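You operate a simulated robot arm through the tools that you are given. There is no shell and no other tool. Be economical: measure what you need, move in short steps, check, and stop when the job is done.

Carry out the task below with a simulated robot arm. There is one attempt and no reset: what you move stays moved.

JOB
Take the green board out of the earthed case, then pull the earth plug.
Fine: prove the earth first with one press of the test button; lay the board before the sorting case, shut the lid, and only then move the plug to its rest.

It is judged by the outcome, as a careful person would: the job done as asked, and still so three seconds after it is handed in. It fails if anything else is knocked over, pushed out of place, dropped, spilled or broken. A push-on lid holds only when it is set on centred and level and pressed home; a screw cap is set on level and turned clockwise until tight.

ROBOT AND FRAMES
A 7-joint arm with a two-finger parallel gripper, fixed in place. Base frame: the origin is at the foot of the arm, x ahead of it, y to its left, z up; the work surface is at about z = 0.854. Units: m, rad, N and s.
With the tool pointing down near the work surface it reaches from about 0.46 to 0.92 m from the base axis. Its first joint turns from -2.007 to 2.007 rad. Payload 3.91 kg.
Tool frame: the origin (TCP) lies between the finger pads and is the grasp point; the fingertips stand 0.03 m ahead of it; z points along the fingers, y is the line along which they close. The gripper opens to 0.11 m. The fingers are 0.02 m wide and 0.01 m thick; the gripper's body (0.048 by 0.112 m) begins 0.055 m behind the TCP.
Orientation is told as [roll, pitch, yaw] about the base's x, y, z axes, in that order, counted from this pose: with the fingers straight down and closing along the base's y, the tool's x points along the base's -x, its y along +y and its z along -z.

CONTROLS
- The arm moves only by the tool move_arm. Its argument "plan" is text: rows parted by semicolons, each of 7 numbers parted by spaces: the closure in counts, from 0 (fully open) to 255 (shut), then the shift along the tool's x, y, z in m, then the turn, a rotation vector about the tool's x, y, z in rad. In form: gripper x y z rx ry rz; .... A call has 1 to 10 rows; each row shifts and turns the commanded pose from where the row before left it, along the tool's axes as they then stand. Rows are played at 5 a second. More than 0.05 m and 0.15 rad between two rows, or a gripper value outside its range, and nothing of the call is played. Where a pose cannot be reached the arm comes as near as it can. A force on the tool above 80 N (or 10 N above the force at the start of the call, whichever is more), or a blocked arm, ends the call early, and 0.2 s more pass. The fingers move at their own pace (about 0.153 m/s each) and stop on an object; they squeeze with about 22 N. The grip force told is the motor's: it shows also when the fingers shut on nothing. Time passes only in rows, and 0.2 s behind the last, so rows that do not move let the fingers close. The reply holds the time, the measured pose of the TCP, the force on the tool along the base axes, the opening and the grip force, in the units named above and with some noise.
- Cameras (640 x 400 px; columns grow to the right, rows downward): "scene" is fixed at [0.4026, -0.4998, 1.6099]; the picture's right is [0.97, -0.24, 0.00], its down [-0.14, -0.57, -0.81] and it looks along [0.19, 0.79, -0.59] (base axes); focal length 339 px, centre (320, 200). "wrist" rides on the gripper at [0.072, 0.017, -0.103] in the tool frame; the picture's right is [-0.23, 0.97, 0.00], its down [-0.76, -0.18, -0.62] and it looks along [-0.61, -0.14, 0.78] (tool axes); focal length 222 px, centre (320, 200). There is no depth. A picture from a camera that has moved, and an enlarged one, comes with that camera's place and axes in the base frame and with its lens.
- grab_frame(camera): a new picture of that camera. No time passes.
- lift_body(by): slides the trunk up (or, below 0, down) by that many m; the arm rides with it, the base frame stays. It gives what a move gives, with no picture.
- zoom(camera, box): a new picture of the part [left, top, right, bottom] of that camera's present view, enlarged. No time passes.
- job_done(): hands the job in; it is judged then, once.

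Work in short steps. Places have to be worked out from the pictures, the camera data and where the tool is seen: move nearer, look again, correct. Check each grasp and each placing, and mend what went wrong. You have 120 turns and 64 pictures in all, those below and enlarged ones among them. Open the gripper and draw the arm clear of the work before you hand the job in, unless the task says otherwise; then end with one line.

The tools are called after "Call:" as a command line: name --argument value ..., lists and objects as JSON in quotes. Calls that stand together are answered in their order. move_arm: Moves the arm, as the interface text tells. Its arguments: {"type":"object","properties":{"plan":{"type":"string"}},"required":["plan"]} The other tools are called the same way: lift_body (by) slides the trunk up or down; grab_frame (camera) takes a picture; zoom (camera, box) takes an enlarged picture of a part of a camera's view; job_done () hands the job in.

At the start:

```text
time_s: 0.0
eef_pos: [0.5053, 0.2275, 1.1956]
tcp_rot: [-0.001, -0.001, -0.001]
wrist_force: [-0.4, -1.1, -0.2]
finger_gap: 0.1098
gripper_force: 0.1
trunk travel left (down, up): [-0.775, 0.215]
```

scene: 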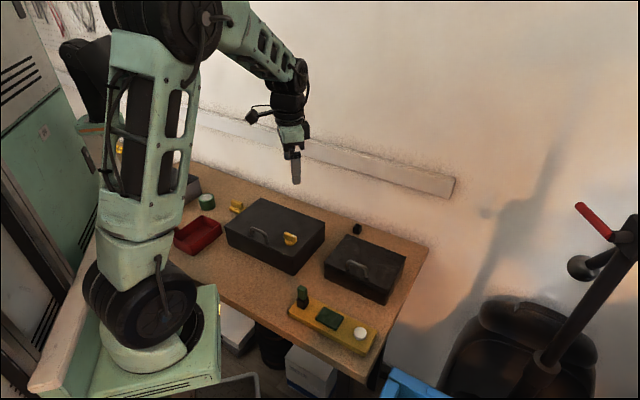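
wrist: 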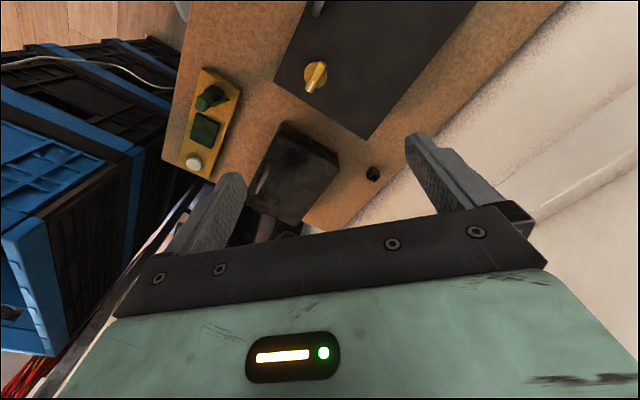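

I start by zooming in on the work surface to identify the things.

Call:
zoom --camera "scene" --box '[160, 170, 300, 280]'

Call:
zoom --camera "scene" --box '[270, 210, 430, 370]'

```text
3.64 times, centred on (230, 225) of scene
camera zoom: at [0.4026, -0.4998, 1.6099], right [0.97, -0.24, 0.0], down [-0.14, -0.57, -0.81], along [0.19, 0.79, -0.59], focal length 1231 px, centre (647, 109)
```

zoom: 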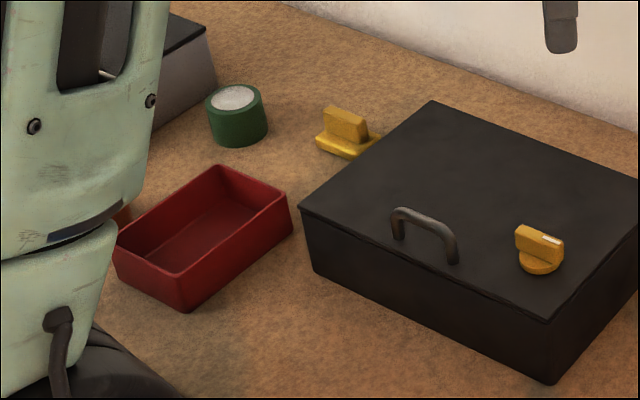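

```text
2.50 times, centred on (350, 290) of scene
camera zoom: at [0.4026, -0.4998, 1.6099], right [0.97, -0.24, 0.0], down [-0.14, -0.57, -0.81], along [0.19, 0.79, -0.59], focal length 847 px, centre (245, -25)
```

zoom: 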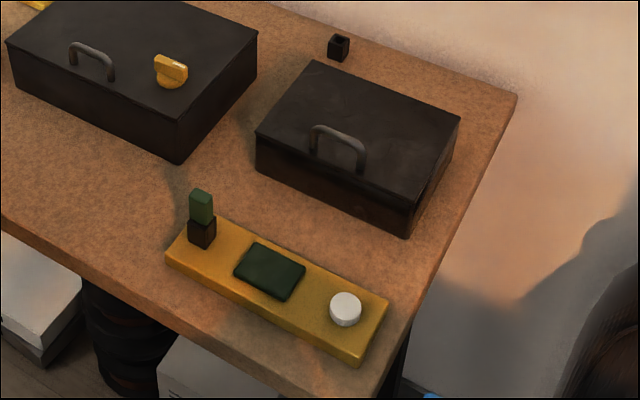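

I look closer at the station, the cases and the black part from the wrist camera.

Call:
zoom --camera "wrist" --box '[160, 50, 320, 180]'

Call:
zoom --camera "wrist" --box '[270, 0, 430, 200]'

```text
3.08 times, centred on (240, 115) of wrist
camera zoom: at [0.4334, 0.244, 1.2986], right [0.23, 0.97, 0.0], down [0.76, -0.18, 0.62], along [0.61, -0.14, -0.78], focal length 684 px, centre (566, 462)
```

zoom: 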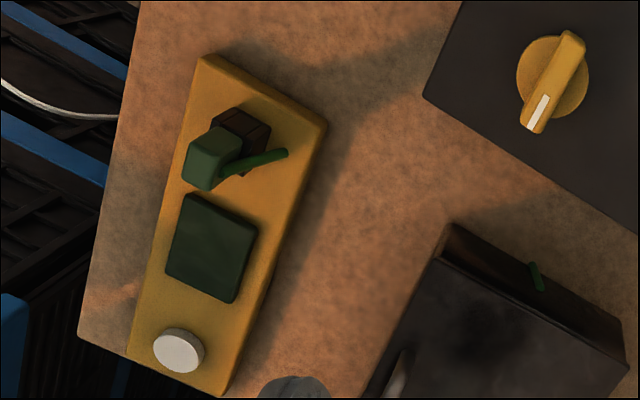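

```text
2.00 times, centred on (350, 100) of wrist
camera zoom: at [0.4334, 0.244, 1.2986], right [0.23, 0.97, 0.0], down [0.76, -0.18, 0.62], along [0.61, -0.14, -0.78], focal length 444 px, centre (260, 400)
```

zoom: 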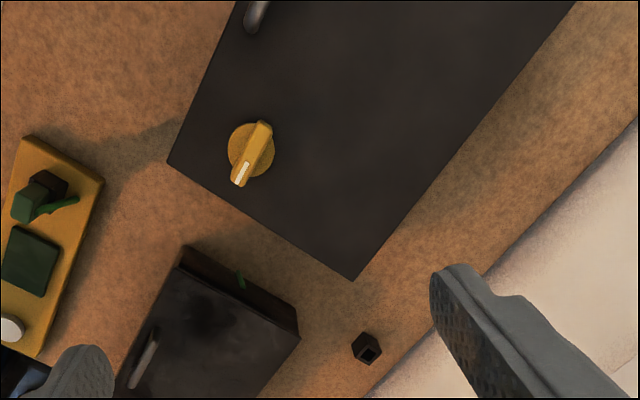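

The green wire stub on the small case suggests it is the earthed one, and the black socket at the back is probably the plug's rest. I turn the wrist to look at the left part of the table for the sorting case.

Call:
move_arm --plan "0 0 0 0 0 0 -0.15;0 0 0 0 0 0 -0.15;0 0 0 0 0 0 -0.15;0 0 0 0 0 0 -0.15;0 0 0 0 0 0 -0.15;0 0 0 0 0 0 -0.15;0 0 0 0 0 0 -0.15;0 0 0 0 0 0 -0.15;0 0 0 0 0 0 -0.15;0 0 0 0 0 0 -0.15"

Call:
grab_frame --camera "wrist"

```text
time_s: 2.2
eef_pos: [0.5065, 0.2271, 1.1949]
tcp_rot: [0.001, 0.0, 1.502]
wrist_force: [-0.4, -0.6, -0.6]
finger_gap: 0.1102
gripper_force: 0.1
trunk travel left (down, up): [-0.775, 0.215]
```

```text
57 pictures are left
camera wrist: at [0.4837, 0.156, 1.2988], right [-0.96, 0.29, 0.0], down [0.23, 0.75, 0.62], along [0.18, 0.6, -0.78], focal length 222 px, centre (320, 200)
```

wrist: 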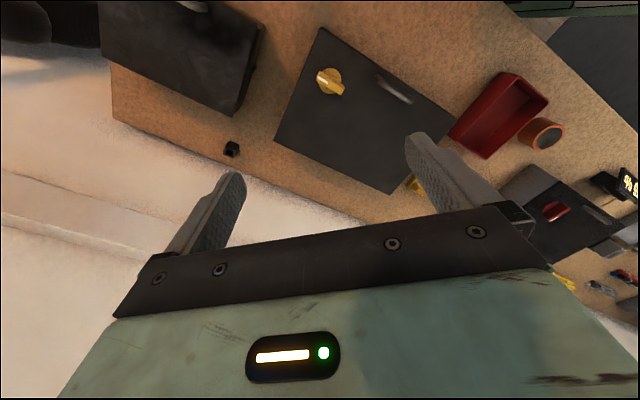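

Call:
zoom --camera "wrist" --box '[440, 100, 640, 320]'

```text
1.82 times, centred on (540, 210) of wrist
camera zoom: at [0.4837, 0.156, 1.2988], right [-0.96, 0.29, 0.0], down [0.23, 0.75, 0.62], along [0.18, 0.6, -0.78], focal length 404 px, centre (-80, 182)
```

zoom: 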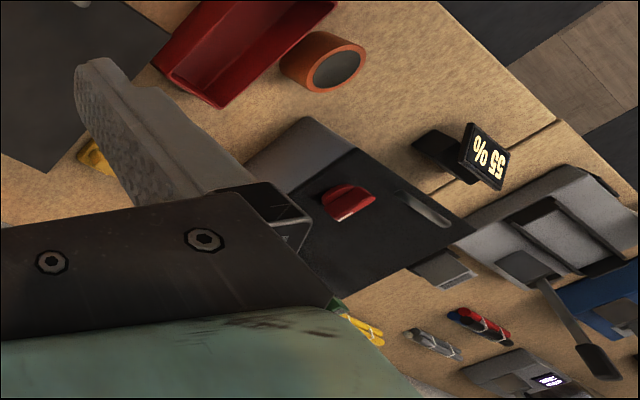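

There are more cases further left. I move left and turn on to see them.

Call:
move_arm --plan "0 -0.04 0 0 0 0 -0.12;0 -0.04 0 0 0 0 -0.12;0 -0.04 0 0 0 0 -0.12;0 -0.04 0 0 0 0 -0.12;0 -0.04 0 0 0 0 -0.12;0 -0.04 0 0 0 0 0"

Call:
grab_frame --camera "wrist"

Call:
grab_frame --camera "scene"

```text
time_s: 3.6
eef_pos: [0.4521, 0.4542, 1.1935]
tcp_rot: [0.0, 0.003, 2.099]
wrist_force: [-0.2, -0.5, -0.4]
finger_gap: 0.1099
gripper_force: 0.0
trunk travel left (down, up): [-0.775, 0.215]
```

```text
55 pictures are left
camera wrist: at [0.4745, 0.383, 1.2982], right [-0.96, -0.3, 0.0], down [-0.23, 0.75, 0.62], along [-0.18, 0.59, -0.78], focal length 222 px, centre (320, 200)
```

wrist: 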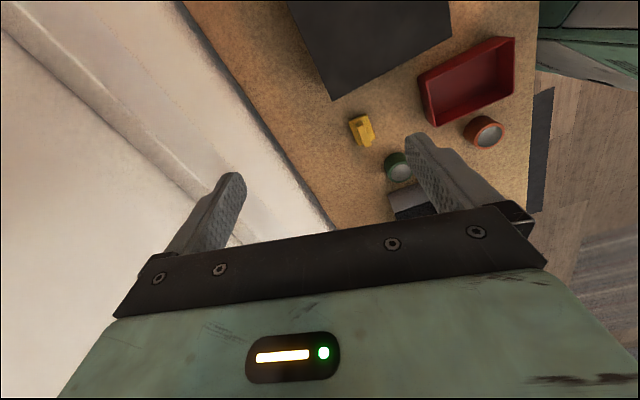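

```text
54 pictures are left
```

scene: 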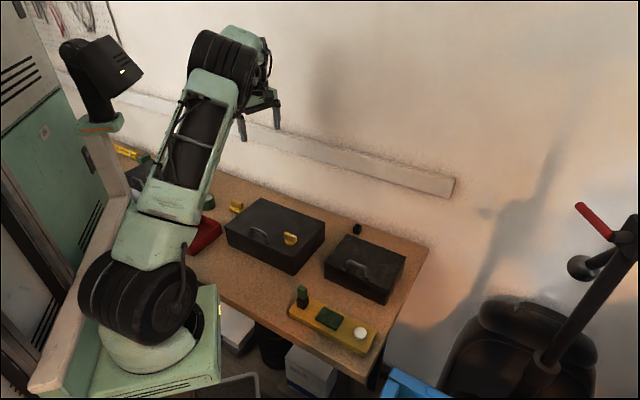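

The gripper hides the far part; I swing further over the left so those cases come into view.

Call:
move_arm --plan "0 -0.03 0.026 -0.01 0 0 0;0 -0.03 0.026 -0.01 0 0 0;0 -0.03 0.026 -0.01 0 0 0;0 -0.03 0.026 -0.01 0 0 0;0 -0.03 0.026 -0.01 0 0 0;0 -0.03 0.026 -0.01 0 0 0;0 -0.03 0.026 -0.01 0 0 0;0 -0.03 0.026 -0.01 0 0 0"

Call:
grab_frame --camera "wrist"

```text
time_s: 5.4
eef_pos: [0.2811, 0.5454, 1.2693]
tcp_rot: [0.003, -0.002, 1.921]
wrist_force: [-1.1, 0.6, -0.3]
finger_gap: 0.1101
gripper_force: 0.0
out of reach, approached as far as the arm can: row 8
trunk travel left (down, up): [-0.775, 0.215]
stopped in row 8: the arm was blocked; the commanded pose is now the measured one
```

```text
53 pictures are left
camera wrist: at [0.2901, 0.4718, 1.3733], right [-0.99, -0.12, 0.0], down [-0.09, 0.78, 0.62], along [-0.08, 0.62, -0.78], focal length 222 px, centre (320, 200)
```

wrist: 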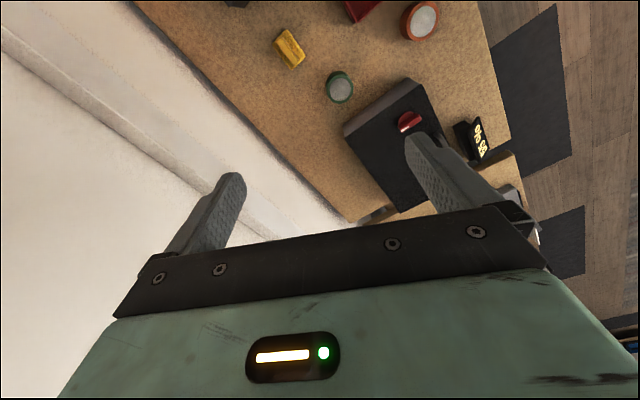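

Call:
zoom --camera "wrist" --box '[330, 60, 530, 230]'

Call:
zoom --camera "scene" --box '[215, 190, 335, 285]'

```text
2.35 times, centred on (430, 145) of wrist
camera zoom: at [0.2901, 0.4718, 1.3733], right [-0.99, -0.12, 0.0], down [-0.09, 0.78, 0.62], along [-0.08, 0.62, -0.78], focal length 523 px, centre (61, 329)
```

zoom: 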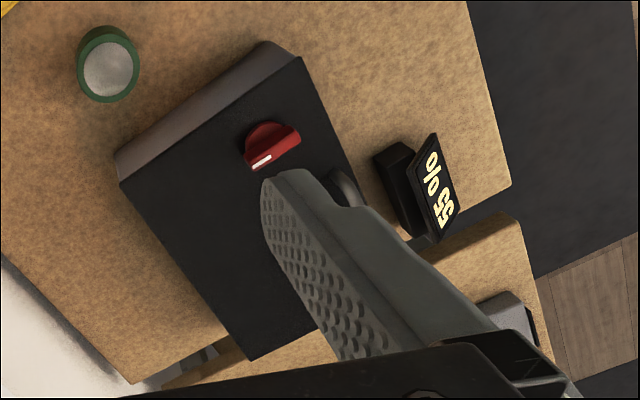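

```text
4.21 times, centred on (275, 238) of scene
camera zoom: at [0.4026, -0.4998, 1.6099], right [0.97, -0.24, 0.0], down [-0.14, -0.57, -0.81], along [0.19, 0.79, -0.59], focal length 1426 px, centre (510, 42)
```

zoom: 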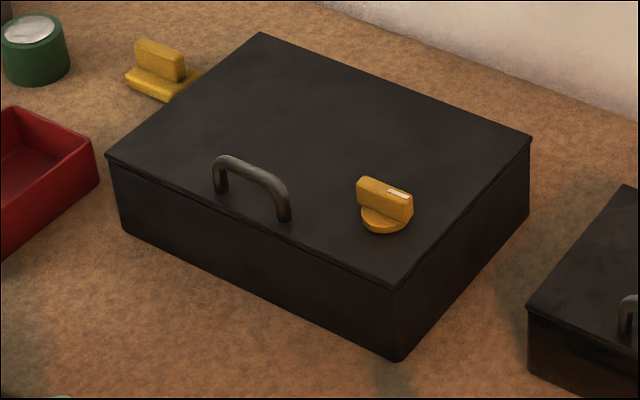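

The grey case with red latch sits beside a hygrometer; there may be more to the left. I tilt the tool toward the far left to see it.

Call:
move_arm --plan "0 0.02 0 0 -0.091 -0.106 0;0 0.02 0 0 -0.091 -0.106 0;0 0 0 0 -0.091 -0.106 0;0 0 0 0 -0.091 -0.106 0;0 0 0 0 -0.091 -0.106 0;0 0 0 0 -0.091 -0.106 0"

Call:
grab_frame --camera "wrist"

```text
time_s: 6.8
eef_pos: [0.2857, 0.5098, 1.2675]
tcp_rot: [0.633, -0.598, 1.733]
wrist_force: [-0.3, 0.8, -0.2]
finger_gap: 0.1101
gripper_force: 0.0
trunk travel left (down, up): [-0.775, 0.215]
```

```text
50 pictures are left
camera wrist: at [0.3494, 0.406, 1.3036], right [-0.75, -0.26, 0.6], down [0.44, 0.48, 0.76], along [-0.49, 0.84, -0.25], focal length 222 px, centre (320, 200)
```

wrist: 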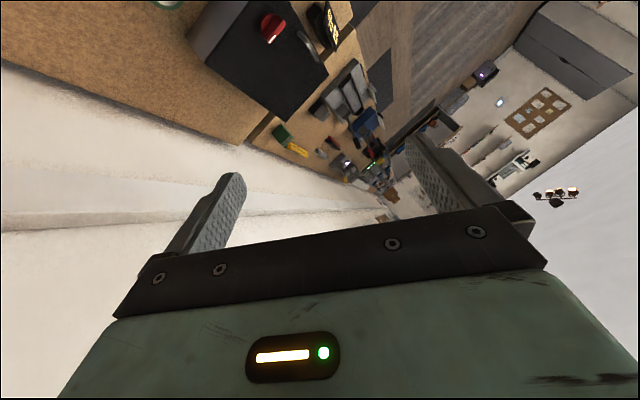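

That far table is only background. I return, and look at the yellow block and big case on the way.

Call:
move_arm --plan "0 0 0 0 0.091 0.106 0;0 0 0 0 0.091 0.106 0;0 0 0 0 0.091 0.106 0;0 0 0 0 0.091 0.106 0;0 0 0 0 0.091 0.106 0;0 0.03 0 0 0.091 0.106 0;0 0.04 -0.03 0 0 0 0.1;0 0.04 -0.03 0 0 0 0.1;0 0.04 -0.03 0 0 0 0.1;0 0.04 -0.03 0 0 0 0.1"

Call:
grab_frame --camera "wrist"

```text
time_s: 9.0
eef_pos: [0.4459, 0.3506, 1.2627]
tcp_rot: [0.004, 0.003, 1.537]
wrist_force: [-0.3, 1.2, -0.2]
finger_gap: 0.1102
gripper_force: 0.0
trunk travel left (down, up): [-0.775, 0.215]
```

```text
49 pictures are left
camera wrist: at [0.4266, 0.279, 1.367], right [-0.97, 0.26, 0.0], down [0.21, 0.76, 0.62], along [0.16, 0.6, -0.78], focal length 222 px, centre (320, 200)
```

wrist: 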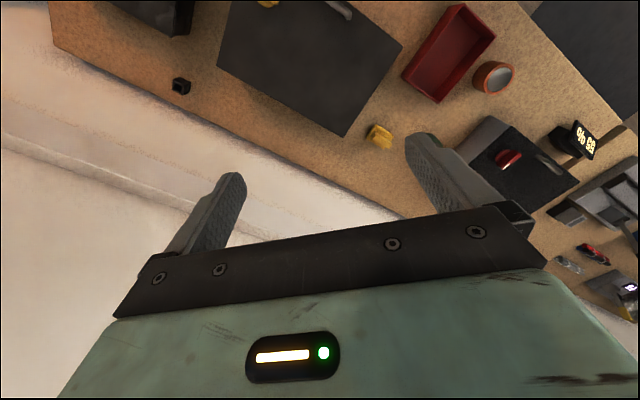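

Call:
zoom --camera "wrist" --box '[350, 60, 590, 210]'

```text
2.67 times, centred on (470, 135) of wrist
camera zoom: at [0.4266, 0.279, 1.367], right [-0.97, 0.26, 0.0], down [0.21, 0.76, 0.62], along [0.16, 0.6, -0.78], focal length 592 px, centre (-80, 373)
```

zoom: 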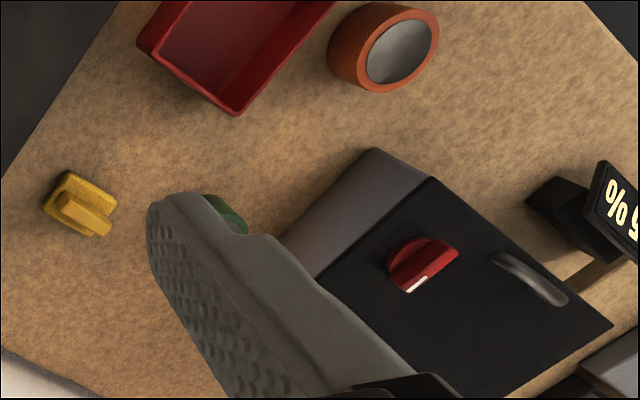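

The grey case belongs with the hygrometer, so I take the large black case as the sorting case. I go back over the station at the right end and look down at it.

Call:
move_arm --plan "0 0.04 0 0.01 0 0 0.1;0 0.04 0 0.01 0 0 0;0 0.04 0 0.01 0 0 0;0 0.04 0 0.01 0 0 0;0 0.04 0 0.01 0 0 0;0 0.04 0 0.01 0 0 0;0 0.04 0 0.01 0 0 0;0 0.03 0 0.01 0 0 0"

Call:
move_arm --plan "0 0 0 0 0 0 0.145;0 0 0 0 0 0 0.145;0 0 0 0 0 0 0.145;0 0 0 0 0 0 0.145;0 0 0 0 0 0 0.145;0 0 0 0 0 0 0.145;0 0 0 0 0 0 0.145;0 0 0 0 0 0 0.145;0 0 0 0 0 0 0.145;0 0 0 0 0 0 0.145"

Call:
grab_frame --camera "wrist"

```text
time_s: 10.8
eef_pos: [0.4097, 0.0433, 1.1834]
tcp_rot: [0.004, 0.004, 1.436]
wrist_force: [0.3, -0.5, -0.5]
finger_gap: 0.1101
gripper_force: 0.0
trunk travel left (down, up): [-0.775, 0.215]
```

```text
time_s: 13.0
eef_pos: [0.4081, 0.0442, 1.1845]
tcp_rot: [-0.003, 0.004, -0.018]
wrist_force: [0.1, 0.5, 0.8]
finger_gap: 0.1099
gripper_force: 0.0
trunk travel left (down, up): [-0.775, 0.215]
```

```text
47 pictures are left
camera wrist: at [0.3364, 0.0618, 1.2884], right [0.24, 0.97, 0.0], down [0.76, -0.19, 0.62], along [0.6, -0.15, -0.78], focal length 222 px, centre (320, 200)
```

wrist: 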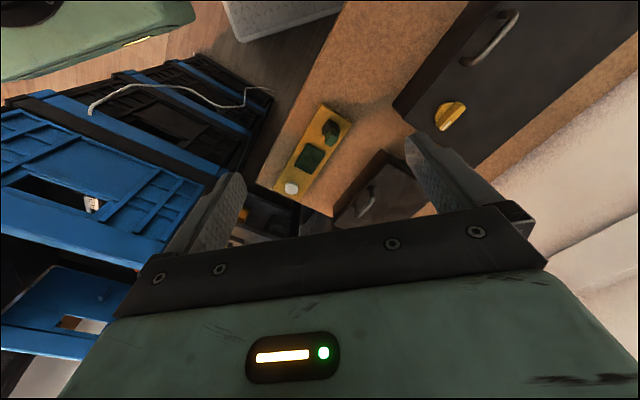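

Call:
zoom --camera "wrist" --box '[260, 90, 420, 220]'

```text
3.08 times, centred on (340, 155) of wrist
camera zoom: at [0.3364, 0.0618, 1.2884], right [0.24, 0.97, 0.0], down [0.76, -0.19, 0.62], along [0.6, -0.15, -0.78], focal length 684 px, centre (258, 338)
```

zoom: 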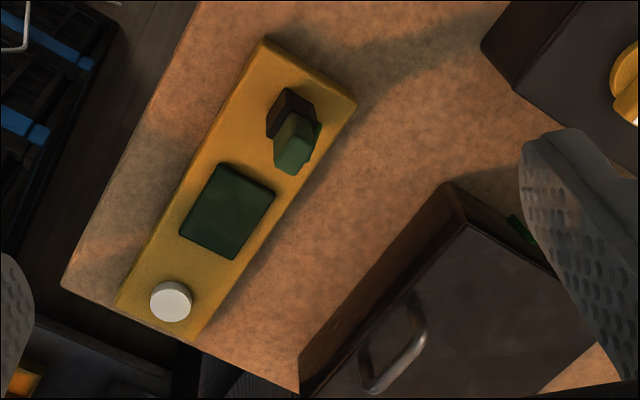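

Both cameras agree: test button at about (0.598, -0.070). I shut the fingers and go above it.

Call:
move_arm --plan "255 -0.0317 -0.019 0.03 0 0 -0.018;255 -0.0317 -0.019 0.03 0 0 0;255 -0.0317 -0.019 0.03 0 0 0;255 -0.0317 -0.019 0.03 0 0 0;255 -0.0317 -0.019 0.03 0 0 0;255 -0.0317 -0.019 0.03 0 0 0"

Call:
grab_frame --camera "wrist"

Call:
zoom --camera "scene" --box '[270, 210, 430, 370]'

```text
time_s: 14.4
eef_pos: [0.5973, -0.0717, 1.0031]
tcp_rot: [-0.002, 0.004, 0.005]
wrist_force: [-0.6, 0.9, 0.2]
finger_gap: 0.0
gripper_force: 22.2
trunk travel left (down, up): [-0.775, 0.215]
```

```text
45 pictures are left
camera wrist: at [0.5248, -0.0545, 1.1074], right [0.22, 0.97, 0.0], down [0.76, -0.17, 0.62], along [0.61, -0.14, -0.78], focal length 222 px, centre (320, 200)
```

wrist: 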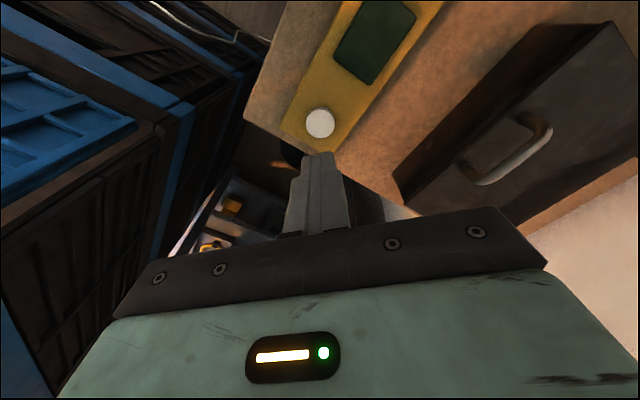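

```text
2.50 times, centred on (350, 290) of scene
camera zoom: at [0.4026, -0.4998, 1.6099], right [0.97, -0.24, 0.0], down [-0.14, -0.57, -0.81], along [0.19, 0.79, -0.59], focal length 847 px, centre (245, -25)
```

zoom: 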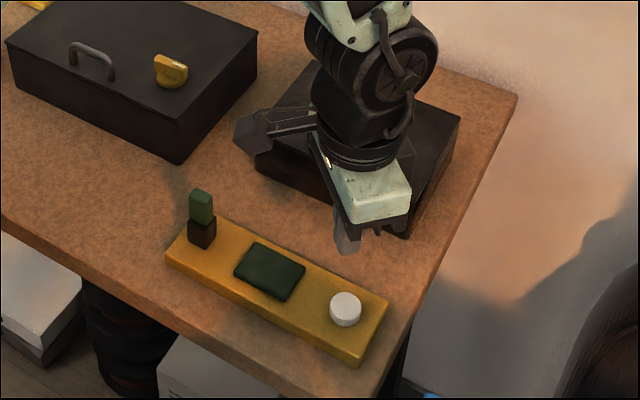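

Button at (0.602, -0.073). I correct by a few mm and come down to just above it, then look for contact.

Call:
move_arm --plan "255 -0.004 -0.001 0.03 0 0 0;255 0 0 0.03 0 0 0;255 0 0 0.008 0 0 0"

Call:
zoom --camera "scene" --box '[310, 280, 400, 360]'

Call:
grab_frame --camera "wrist"

```text
time_s: 15.2
eef_pos: [0.6014, -0.0697, 0.9339]
tcp_rot: [-0.001, 0.004, 0.005]
wrist_force: [-0.3, 0.3, -0.8]
finger_gap: 0.0001
gripper_force: 22.7
trunk travel left (down, up): [-0.775, 0.215]
```

```text
5.00 times, centred on (355, 320) of scene
camera zoom: at [0.4026, -0.4998, 1.6099], right [0.97, -0.24, 0.0], down [-0.14, -0.57, -0.81], along [0.19, 0.79, -0.59], focal length 1693 px, centre (145, -400)
```

zoom: 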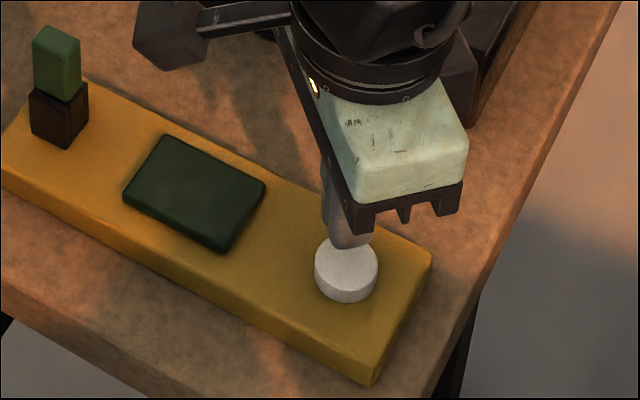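

```text
42 pictures are left
camera wrist: at [0.5293, -0.0543, 1.0391], right [0.22, 0.97, 0.0], down [0.76, -0.17, 0.62], along [0.61, -0.14, -0.78], focal length 222 px, centre (320, 200)
```

wrist: 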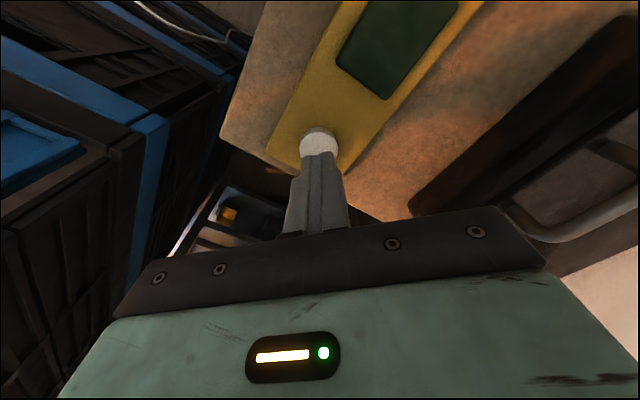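

Aligned. I lower in small steps until there is resistance.

Call:
move_arm --plan "255 0.001 0.0005 0.004 0 0 0;255 0 0 0.003 0 0 0;255 0 0 0.003 0 0 0;255 0 0 0.003 0 0 0"

Call:
zoom --camera "scene" --box '[280, 280, 400, 360]'

```text
time_s: 16.2
eef_pos: [0.6001, -0.0715, 0.9221]
tcp_rot: [-0.004, 0.004, 0.003]
wrist_force: [0.0, -0.8, 0.5]
finger_gap: 0.0
gripper_force: 22.2
trunk travel left (down, up): [-0.775, 0.215]
```

```text
5.00 times, centred on (340, 320) of scene
camera zoom: at [0.4026, -0.4998, 1.6099], right [0.97, -0.24, 0.0], down [-0.14, -0.57, -0.81], along [0.19, 0.79, -0.59], focal length 1693 px, centre (220, -400)
```

zoom: 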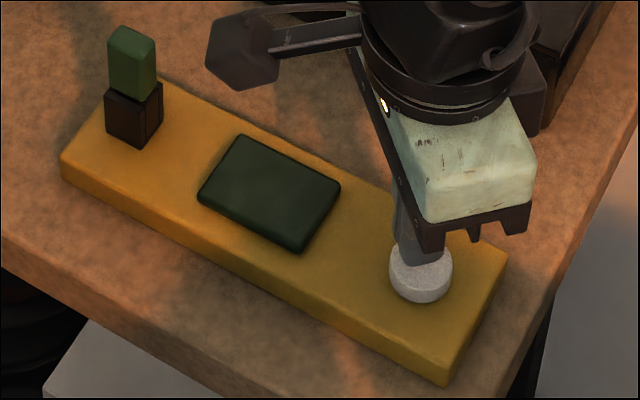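

No contact yet; go on in small steps.

Call:
move_arm --plan "255 0 0 0.002 0 0 0;255 0 0 0.002 0 0 0;255 0 0 0.002 0 0 0"

```text
time_s: 17.0
eef_pos: [0.6009, -0.07, 0.9175]
tcp_rot: [-0.003, 0.005, 0.007]
wrist_force: [0.3, 0.6, 0.2]
finger_gap: 0.0
gripper_force: 22.0
trunk travel left (down, up): [-0.775, 0.215]
```

Call:
move_arm --plan "255 0 0 0.002 0 0 0;255 0 0 0.002 0 0 0;255 0 0 0.002 0 0 0"

Call:
zoom --camera "scene" --box '[280, 280, 400, 360]'

```text
time_s: 17.8
eef_pos: [0.6005, -0.0717, 0.9102]
tcp_rot: [-0.002, 0.003, 0.003]
wrist_force: [-0.1, -0.1, 1.3]
finger_gap: 0.0
gripper_force: 22.0
trunk travel left (down, up): [-0.775, 0.215]
```

```text
5.00 times, centred on (340, 320) of scene
camera zoom: at [0.4026, -0.4998, 1.6099], right [0.97, -0.24, 0.0], down [-0.14, -0.57, -0.81], along [0.19, 0.79, -0.59], focal length 1693 px, centre (220, -400)
```

zoom: 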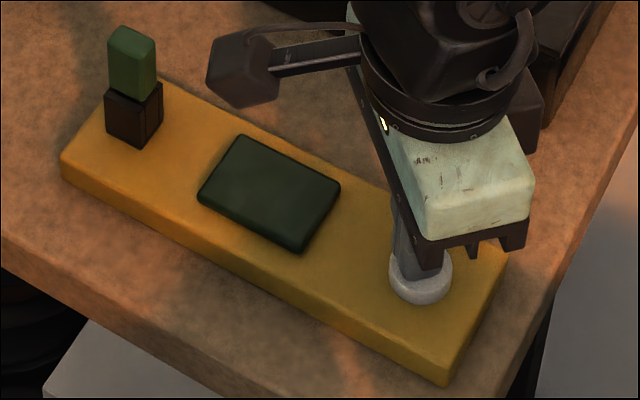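

Just at contact. I press on gently and look at the lamp.

Call:
move_arm --plan "255 0 0 0.002 0 0 0;255 0 0 0.002 0 0 0;255 0 0 0 0 0 0"

Call:
zoom --camera "scene" --box '[280, 280, 400, 360]'

```text
time_s: 18.6
eef_pos: [0.6014, -0.0716, 0.9072]
tcp_rot: [-0.002, 0.005, 0.003]
wrist_force: [-1.1, 0.8, 7.7]
finger_gap: 0.0
gripper_force: 22.8
trunk travel left (down, up): [-0.775, 0.215]
```

```text
5.00 times, centred on (340, 320) of scene
camera zoom: at [0.4026, -0.4998, 1.6099], right [0.97, -0.24, 0.0], down [-0.14, -0.57, -0.81], along [0.19, 0.79, -0.59], focal length 1693 px, centre (220, -400)
```

zoom: 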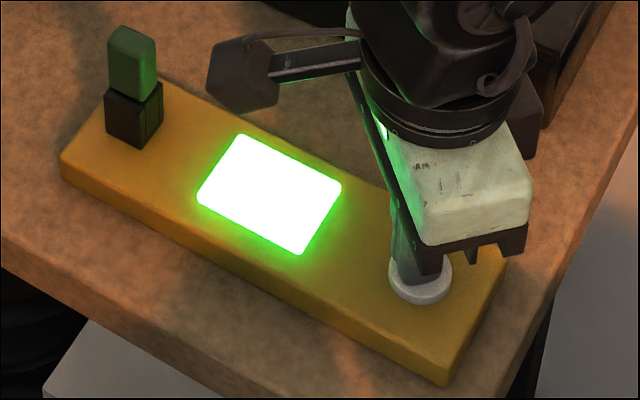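

The lamp lights green: earth proved. I lift straight off and go to view the small case from above.

Call:
move_arm --plan "255 0 0 -0.03 0 0 0;255 0 0 -0.05 0 0 0;255 0 0 -0.05 0 0 0;255 0 0 -0.05 0 0 0;255 0 0.04 -0.02 0 0 0;0 0.02 0.04 -0.02 0 0 0;0 0.02 0.04 -0.02 0 0 0"

Call:
grab_frame --camera "wrist"

Call:
zoom --camera "scene" --box '[290, 215, 430, 305]'

```text
time_s: 20.2
eef_pos: [0.5613, 0.0487, 1.1468]
tcp_rot: [-0.001, 0.003, 0.004]
wrist_force: [-0.9, -0.4, 0.4]
finger_gap: 0.1101
gripper_force: 0.1
trunk travel left (down, up): [-0.775, 0.215]
```

```text
38 pictures are left
camera wrist: at [0.489, 0.0656, 1.2508], right [0.22, 0.97, 0.0], down [0.76, -0.17, 0.62], along [0.6, -0.14, -0.78], focal length 222 px, centre (320, 200)
```

wrist: 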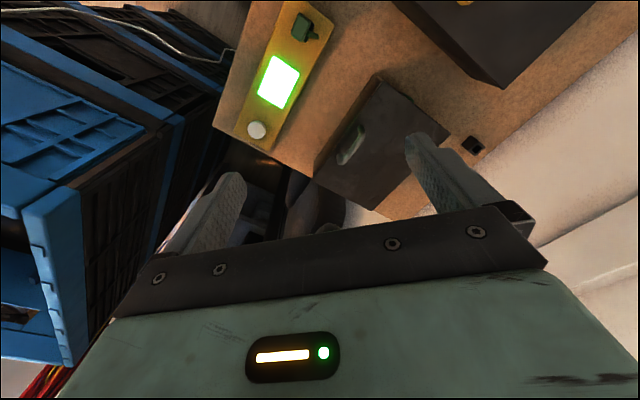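

```text
4.44 times, centred on (360, 260) of scene
camera zoom: at [0.4026, -0.4998, 1.6099], right [0.97, -0.24, 0.0], down [-0.14, -0.57, -0.81], along [0.19, 0.79, -0.59], focal length 1505 px, centre (142, -67)
```

zoom: 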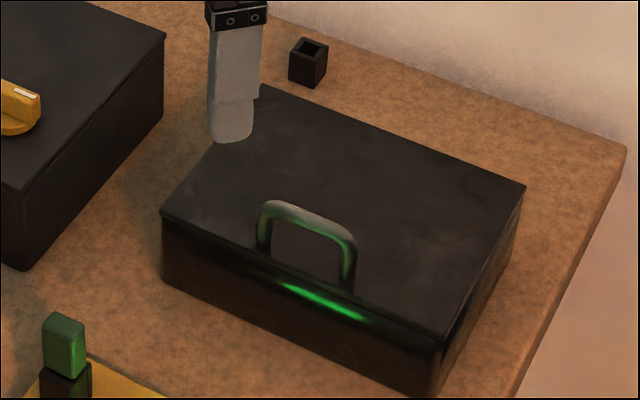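

Lamp stays lit. The small case lid: top at z≈0.911, sides at -45°, handle bar at about (0.640, 0.081, 0.948) near the front edge, so hinged at the back. I move over the handle with the fingers set across it.

Call:
move_arm --plan "60 -0.026 0.011 0.03 0 0 0;60 -0.026 0.011 0.03 0 0 0;60 -0.027 0.01 0.02 0 0 0;60 0 0 0 0 0 0.131;60 0 0 0 0 0 0.131;60 0 0 0 0 0 0.131;60 0 0 0 0 0 0.131;60 0 0 0 0 0 0.131;60 0 0 0 0 0 0.13"

Call:
grab_frame --camera "wrist"

```text
time_s: 22.2
eef_pos: [0.6393, 0.0816, 1.0661]
tcp_rot: [-0.005, 0.0, -0.785]
wrist_force: [0.8, 0.0, 0.5]
finger_gap: 0.0844
gripper_force: 0.0
trunk travel left (down, up): [-0.775, 0.215]
```

```text
36 pictures are left
camera wrist: at [0.6007, 0.144, 1.1701], right [0.85, 0.53, 0.0], down [0.42, -0.66, 0.62], along [0.33, -0.53, -0.78], focal length 222 px, centre (320, 200)
```

wrist: 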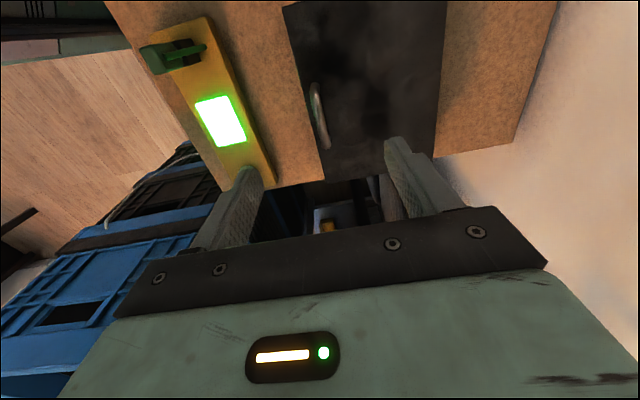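

The bar's w-position matches the tool. I go down round the handle.

Call:
move_arm --plan "60 0 0 0.045 0 0 0;60 0 0 0.045 0 0 0;60 0 0 0.02 0 0 0"

Call:
grab_frame --camera "wrist"

Call:
zoom --camera "scene" --box '[310, 220, 410, 290]'

```text
time_s: 23.0
eef_pos: [0.6382, 0.0815, 0.9561]
tcp_rot: [-0.002, 0.002, -0.781]
wrist_force: [-0.8, 0.6, 0.1]
finger_gap: 0.084
gripper_force: 0.2
trunk travel left (down, up): [-0.775, 0.215]
```

```text
35 pictures are left
camera wrist: at [0.5999, 0.144, 1.0595], right [0.85, 0.53, 0.0], down [0.42, -0.66, 0.62], along [0.33, -0.53, -0.78], focal length 222 px, centre (320, 200)
```

wrist: 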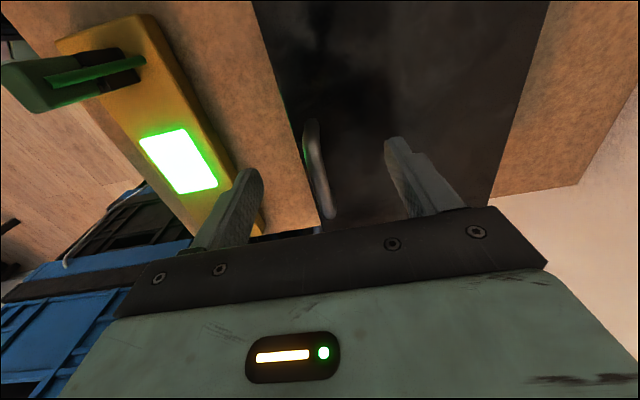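

```text
5.71 times, centred on (360, 255) of scene
camera zoom: at [0.4026, -0.4998, 1.6099], right [0.97, -0.24, 0.0], down [-0.14, -0.57, -0.81], along [0.19, 0.79, -0.59], focal length 1935 px, centre (91, -114)
```

zoom: 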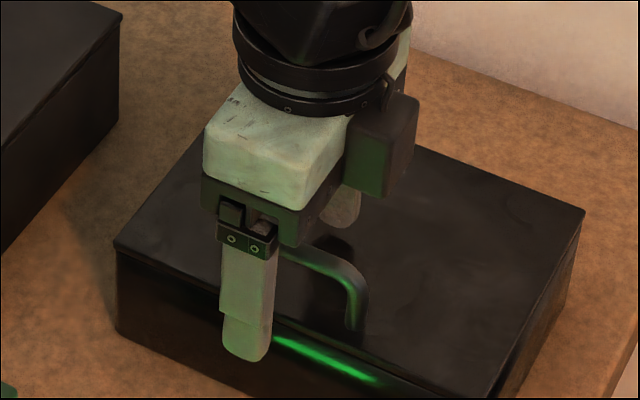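

The handle sits between the fingers. I drop 6 mm more and close on it.

Call:
move_arm --plan "60 0 0 0.006 0 0 0;255 0 0 0 0 0 0;255 0 0 0 0 0 0;255 0 0 0 0 0 0"

Call:
zoom --camera "wrist" --box '[240, 60, 460, 240]'

```text
time_s: 24.0
eef_pos: [0.6386, 0.0801, 0.9502]
tcp_rot: [-0.003, 0.004, -0.782]
wrist_force: [-1.1, -2.0, 0.5]
finger_gap: 0.0092
gripper_force: 45.1
trunk travel left (down, up): [-0.775, 0.215]
```

```text
2.22 times, centred on (350, 150) of wrist
camera zoom: at [0.6, 0.1438, 1.0538], right [0.85, 0.53, 0.0], down [0.42, -0.66, 0.62], along [0.33, -0.53, -0.78], focal length 494 px, centre (253, 311)
```

zoom: 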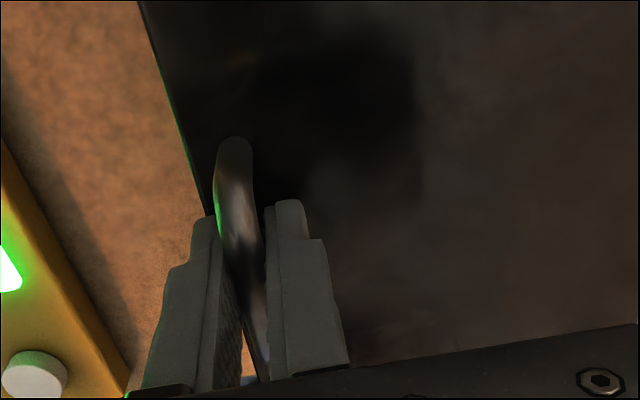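

Handle gripped (9 mm bar). I start lifting along the arc of a lid hinged at the back edge, watching the force.

Call:
move_arm --plan "255 0 0.005 -0.0132 0 0 0;255 0 0.0062 -0.0126 0 0 0;255 0 0.0075 -0.0119 0 0 0"

Call:
zoom --camera "scene" --box '[300, 210, 430, 310]'

```text
time_s: 24.8
eef_pos: [0.6499, 0.0912, 0.9889]
tcp_rot: [-0.009, 0.002, -0.785]
wrist_force: [-20.2, -18.4, 9.3]
finger_gap: 0.0094
gripper_force: 44.9
trunk travel left (down, up): [-0.775, 0.215]
```

```text
4.00 times, centred on (365, 260) of scene
camera zoom: at [0.4026, -0.4998, 1.6099], right [0.97, -0.24, 0.0], down [-0.14, -0.57, -0.81], along [0.19, 0.79, -0.59], focal length 1355 px, centre (140, -40)
```

zoom: 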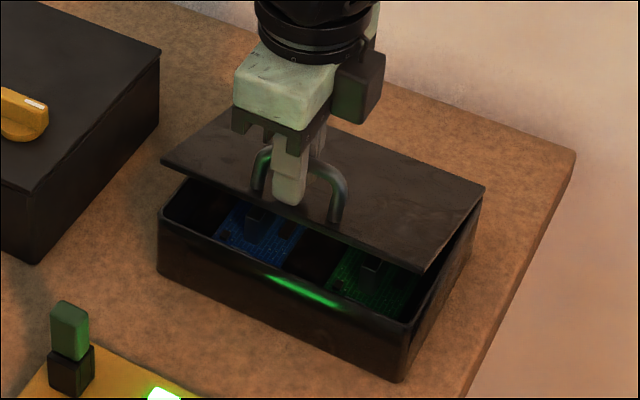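

The lid is hinged at the back; blue and green boards are inside. The sideways force shows my arc leans back a bit too much; I correct it and go on.

Call:
move_arm --plan "255 0 0.0046 -0.0121 0 0 0;255 0 0.0085 -0.0106 0 0 0"

```text
time_s: 25.4
eef_pos: [0.6631, 0.103, 1.0117]
tcp_rot: [0.0, 0.0, -0.782]
wrist_force: [-11.8, -12.0, 14.0]
finger_gap: 0.0097
gripper_force: 45.2
trunk travel left (down, up): [-0.775, 0.215]
```

Call:
move_arm --plan "255 0 0.0086 -0.0112 0 0 0;255 0 0.0108 -0.0092 0 0 0"

```text
time_s: 26.0
eef_pos: [0.6766, 0.1191, 1.0303]
tcp_rot: [-0.003, -0.001, -0.781]
wrist_force: [2.8, 1.8, -5.9]
finger_gap: 0.0097
gripper_force: 45.2
trunk travel left (down, up): [-0.775, 0.215]
```

Forces are small now. I continue along the arc.

Call:
move_arm --plan "255 0 0.0118 -0.0072 0 0 0;255 0 0.0125 -0.0063 0 0 0;255 0 0.0131 -0.005 0 0 0"

```text
time_s: 26.8
eef_pos: [0.7018, 0.1434, 1.0479]
tcp_rot: [-0.005, 0.0, -0.782]
wrist_force: [0.4, 1.1, -9.1]
finger_gap: 0.0093
gripper_force: 45.5
trunk travel left (down, up): [-0.775, 0.215]
```

Call:
move_arm --plan "255 0 0.0134 -0.003 0 0 0;255 0 0.0137 -0.0018 0 0 0;255 0 0.0139 -0.0008 0 0 0"

Call:
zoom --camera "scene" --box '[300, 190, 430, 310]'

```text
time_s: 27.6
eef_pos: [0.7304, 0.1717, 1.0559]
tcp_rot: [-0.004, -0.001, -0.782]
wrist_force: [1.4, -2.4, -1.4]
finger_gap: 0.0098
gripper_force: 45.1
trunk travel left (down, up): [-0.775, 0.215]
```

```text
3.33 times, centred on (365, 250) of scene
camera zoom: at [0.4026, -0.4998, 1.6099], right [0.97, -0.24, 0.0], down [-0.14, -0.57, -0.81], along [0.19, 0.79, -0.59], focal length 1129 px, centre (170, 33)
```

zoom: 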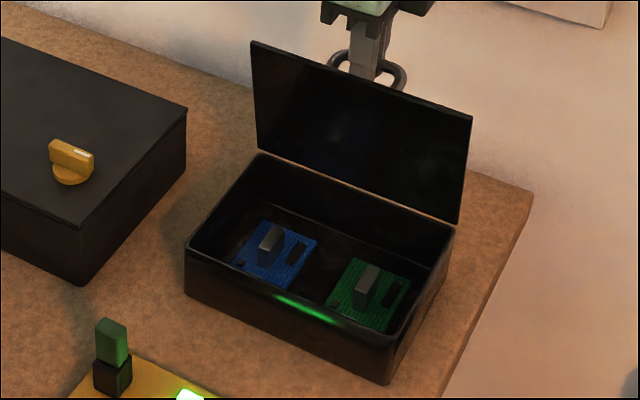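

Call:
move_arm --plan "255 0 0.014 0.0006 0 0 0;255 0 0.0138 0.0017 0 0 0;255 0 0.0135 0.0033 0 0 0;255 0 0.0132 0.0045 0 0 0"

Call:
zoom --camera "scene" --box '[300, 190, 430, 310]'

```text
time_s: 28.6
eef_pos: [0.7656, 0.2063, 1.0446]
tcp_rot: [-0.014, 0.002, -0.785]
wrist_force: [-29.8, -29.6, 8.1]
finger_gap: 0.0095
gripper_force: 44.9
trunk travel left (down, up): [-0.775, 0.215]
```

```text
3.33 times, centred on (365, 250) of scene
camera zoom: at [0.4026, -0.4998, 1.6099], right [0.97, -0.24, 0.0], down [-0.14, -0.57, -0.81], along [0.19, 0.79, -0.59], focal length 1129 px, centre (170, 33)
```

zoom: 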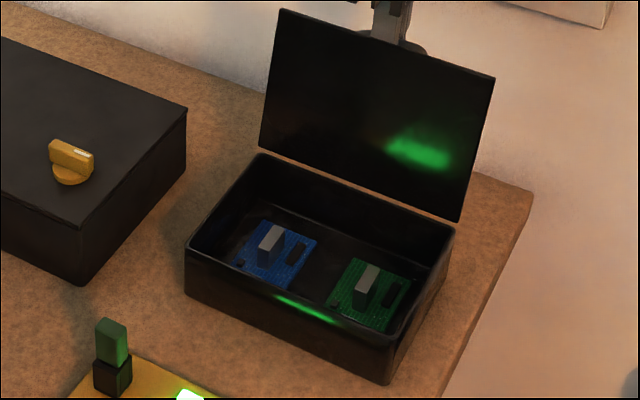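

The lid met its stop a little past vertical. I ease back, open the fingers slightly and rise out of the handle.

Call:
move_arm --plan "255 0 -0.004 0 0 0 0;195 0 0 0 0 0 0;195 0 0 0 0 0 0"

Call:
move_arm --plan "195 0 0 -0.02 0 0 0;195 0 0 -0.02 0 0 0;195 0 0 -0.03 0 0 0;195 0 0 -0.03 0 0 0"

Call:
zoom --camera "scene" --box '[300, 190, 430, 310]'

```text
time_s: 29.4
eef_pos: [0.7656, 0.2097, 1.0449]
tcp_rot: [-0.002, 0.002, -0.781]
wrist_force: [0.5, -0.4, 0.0]
finger_gap: 0.0258
gripper_force: 0.0
trunk travel left (down, up): [-0.775, 0.215]
```

```text
time_s: 30.4
eef_pos: [0.7675, 0.208, 1.145]
tcp_rot: [-0.006, 0.002, -0.785]
wrist_force: [0.2, 0.0, -0.6]
finger_gap: 0.0261
gripper_force: 0.0
trunk travel left (down, up): [-0.775, 0.215]
```

```text
3.33 times, centred on (365, 250) of scene
camera zoom: at [0.4026, -0.4998, 1.6099], right [0.97, -0.24, 0.0], down [-0.14, -0.57, -0.81], along [0.19, 0.79, -0.59], focal length 1129 px, centre (170, 33)
```

zoom: 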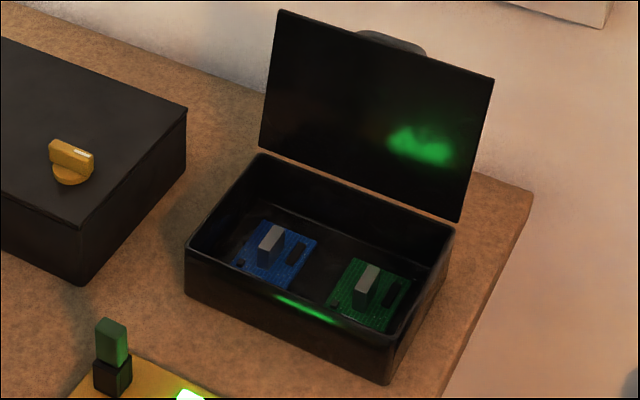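

The lid stays open by itself. I move over the green board and look.

Call:
move_arm --plan "100 -0.01 -0.034 0 0 0 0;100 -0.01 -0.034 0 0 0 0;100 -0.01 -0.034 0 0 0 0;100 -0.01 -0.034 0 0 0 0"

Call:
grab_frame --camera "wrist"

Call:
zoom --camera "scene" --box '[350, 250, 420, 300]'

```text
time_s: 31.4
eef_pos: [0.7008, 0.085, 1.1446]
tcp_rot: [-0.004, -0.001, -0.781]
wrist_force: [-0.7, -0.1, 0.1]
finger_gap: 0.0668
gripper_force: 0.1
trunk travel left (down, up): [-0.775, 0.215]
```

```text
28 pictures are left
camera wrist: at [0.6607, 0.1479, 1.2491], right [0.85, 0.53, 0.0], down [0.42, -0.66, 0.62], along [0.33, -0.53, -0.78], focal length 222 px, centre (320, 200)
```

wrist: 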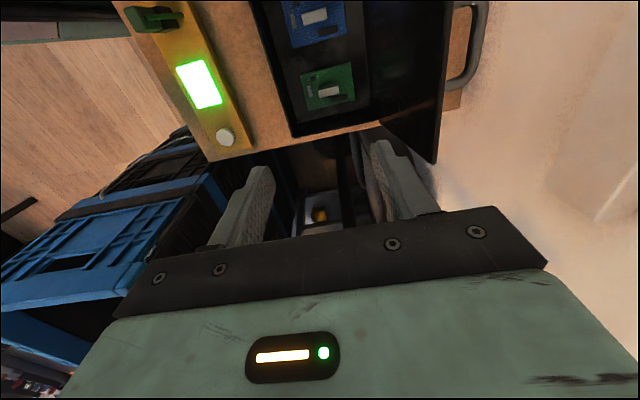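

```text
8.00 times, centred on (385, 275) of scene
camera zoom: at [0.4026, -0.4998, 1.6099], right [0.97, -0.24, 0.0], down [-0.14, -0.57, -0.81], along [0.19, 0.79, -0.59], focal length 2709 px, centre (-200, -400)
```

zoom: 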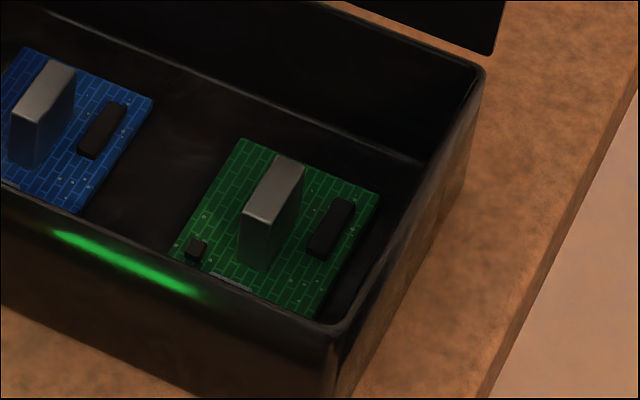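

The block on the green board is long front-to-back, so I need to close across the other way: yaw +45°. Block estimated at (0.715, 0.088), top z≈0.887. I rotate at height.

Call:
move_arm --plan "100 0 0 0 0 0 -0.149;100 0 0 0 0 0 -0.149;100 0 0 0 0 0 -0.149;100 0 0 0 0 0 -0.149;100 0 0 0 0 0 -0.149;100 0 0 0 0 0 -0.149;100 0 0 0 0 0 -0.149;100 0 0 0 0 0 -0.149;100 0 0 0 0 0 -0.149;100 0 0 0 0 0 -0.149"

Call:
move_arm --plan "190 -0.01 -0.004 0.03 0 0 -0.08;190 0 0 0.04 0 0 0"

Call:
zoom --camera "wrist" --box '[200, 20, 440, 220]'

```text
time_s: 33.6
eef_pos: [0.7001, 0.0841, 1.1448]
tcp_rot: [0.0, 0.004, 0.712]
wrist_force: [0.6, 0.6, 1.2]
finger_gap: 0.0671
gripper_force: 0.0
trunk travel left (down, up): [-0.775, 0.215]
```

```text
time_s: 34.2
eef_pos: [0.7103, 0.0874, 1.0754]
tcp_rot: [-0.001, 0.003, 0.79]
wrist_force: [-1.0, -0.1, 0.0]
finger_gap: 0.0281
gripper_force: 0.0
trunk travel left (down, up): [-0.775, 0.215]
```

```text
2.00 times, centred on (320, 120) of wrist
camera zoom: at [0.647, 0.0488, 1.1788], right [-0.53, 0.85, 0.0], down [0.66, 0.42, 0.62], along [0.53, 0.33, -0.78], focal length 444 px, centre (320, 360)
```

zoom: 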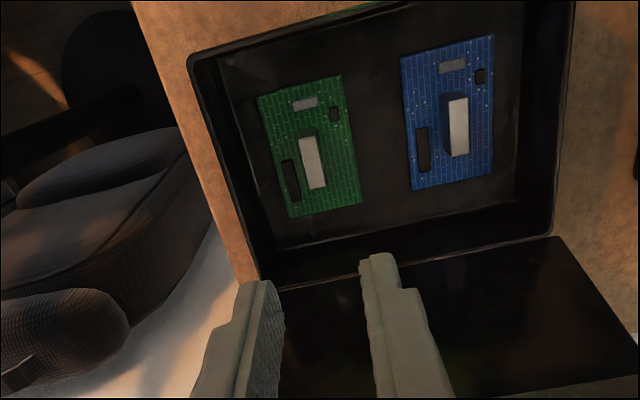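

Block at (0.715, 0.086). I correct and lower to just above the block.

Call:
move_arm --plan "190 -0.0021 -0.0044 0.04 0 0 0;190 0 0 0.04 0 0 0;190 0 0 0.04 0 0 0;190 0 0 0.02 0 0 0"

Call:
zoom --camera "wrist" --box '[200, 60, 440, 240]'

Call:
zoom --camera "scene" --box '[340, 235, 430, 300]'

```text
time_s: 35.2
eef_pos: [0.7142, 0.0859, 0.936]
tcp_rot: [0.001, 0.003, 0.789]
wrist_force: [0.8, -0.2, 0.1]
finger_gap: 0.0281
gripper_force: 0.1
trunk travel left (down, up): [-0.775, 0.215]
```

```text
2.22 times, centred on (320, 150) of wrist
camera zoom: at [0.651, 0.0468, 1.0392], right [-0.53, 0.85, 0.0], down [0.66, 0.42, 0.62], along [0.53, 0.33, -0.78], focal length 494 px, centre (320, 311)
```

zoom: 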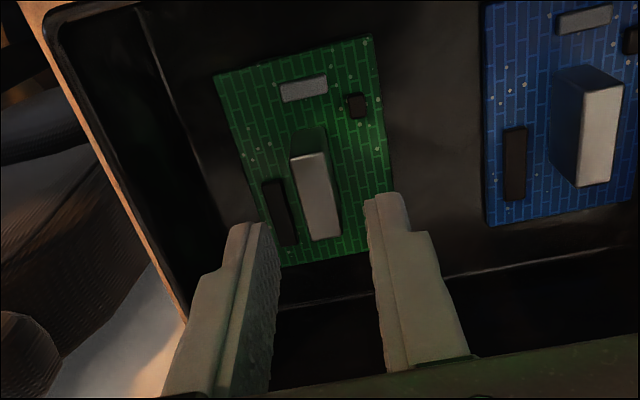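

```text
6.15 times, centred on (385, 268) of scene
camera zoom: at [0.4026, -0.4998, 1.6099], right [0.97, -0.24, 0.0], down [-0.14, -0.57, -0.81], along [0.19, 0.79, -0.59], focal length 2084 px, centre (-80, -215)
```

zoom: 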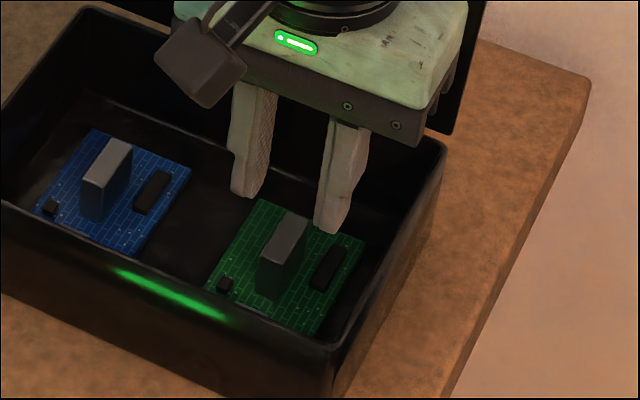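

Well centred; the black chip lies under one finger, so I keep the tips above it. I lower to tips ≈0.873 and grip the block.

Call:
move_arm --plan "190 0 0 0.02 0 0 0;190 0 0 0.011 0 0 0;255 0 0 0 0 0 0;255 0 0 0 0 0 0"

```text
time_s: 36.2
eef_pos: [0.7138, 0.0852, 0.9024]
tcp_rot: [0.002, 0.005, 0.789]
wrist_force: [0.3, 0.0, -0.6]
finger_gap: 0.0113
gripper_force: 22.3
trunk travel left (down, up): [-0.775, 0.215]
```

Gripped at 11 mm with no contact force below. I lift a little and check.

Call:
move_arm --plan "255 0 0 -0.02 0 0 0;255 0 0 -0.03 0 0 0;255 0 0 -0.04 0 0 0;255 0 0 -0.03 0 0 0"

Call:
grab_frame --camera "wrist"

Call:
grab_frame --camera "scene"

```text
time_s: 37.2
eef_pos: [0.7143, 0.0859, 1.0241]
tcp_rot: [0.002, 0.005, 0.788]
wrist_force: [0.7, 1.4, -0.5]
finger_gap: 0.0111
gripper_force: 22.1
trunk travel left (down, up): [-0.775, 0.215]
```

```text
23 pictures are left
camera wrist: at [0.6511, 0.0461, 1.1284], right [-0.53, 0.85, 0.0], down [0.67, 0.42, 0.62], along [0.52, 0.33, -0.79], focal length 222 px, centre (320, 200)
```

wrist: 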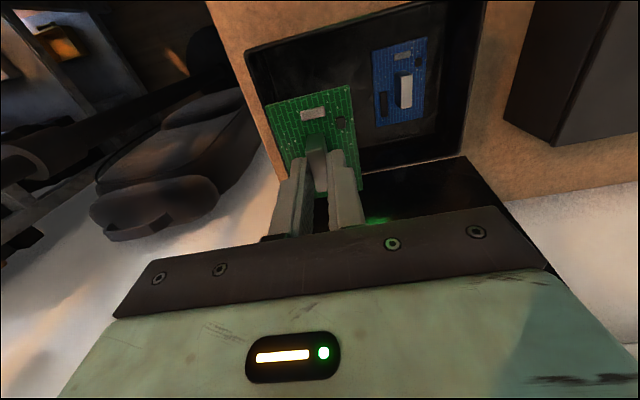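

```text
22 pictures are left
```

scene: 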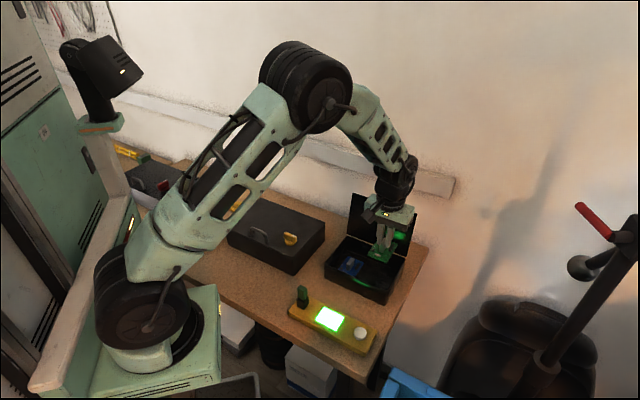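

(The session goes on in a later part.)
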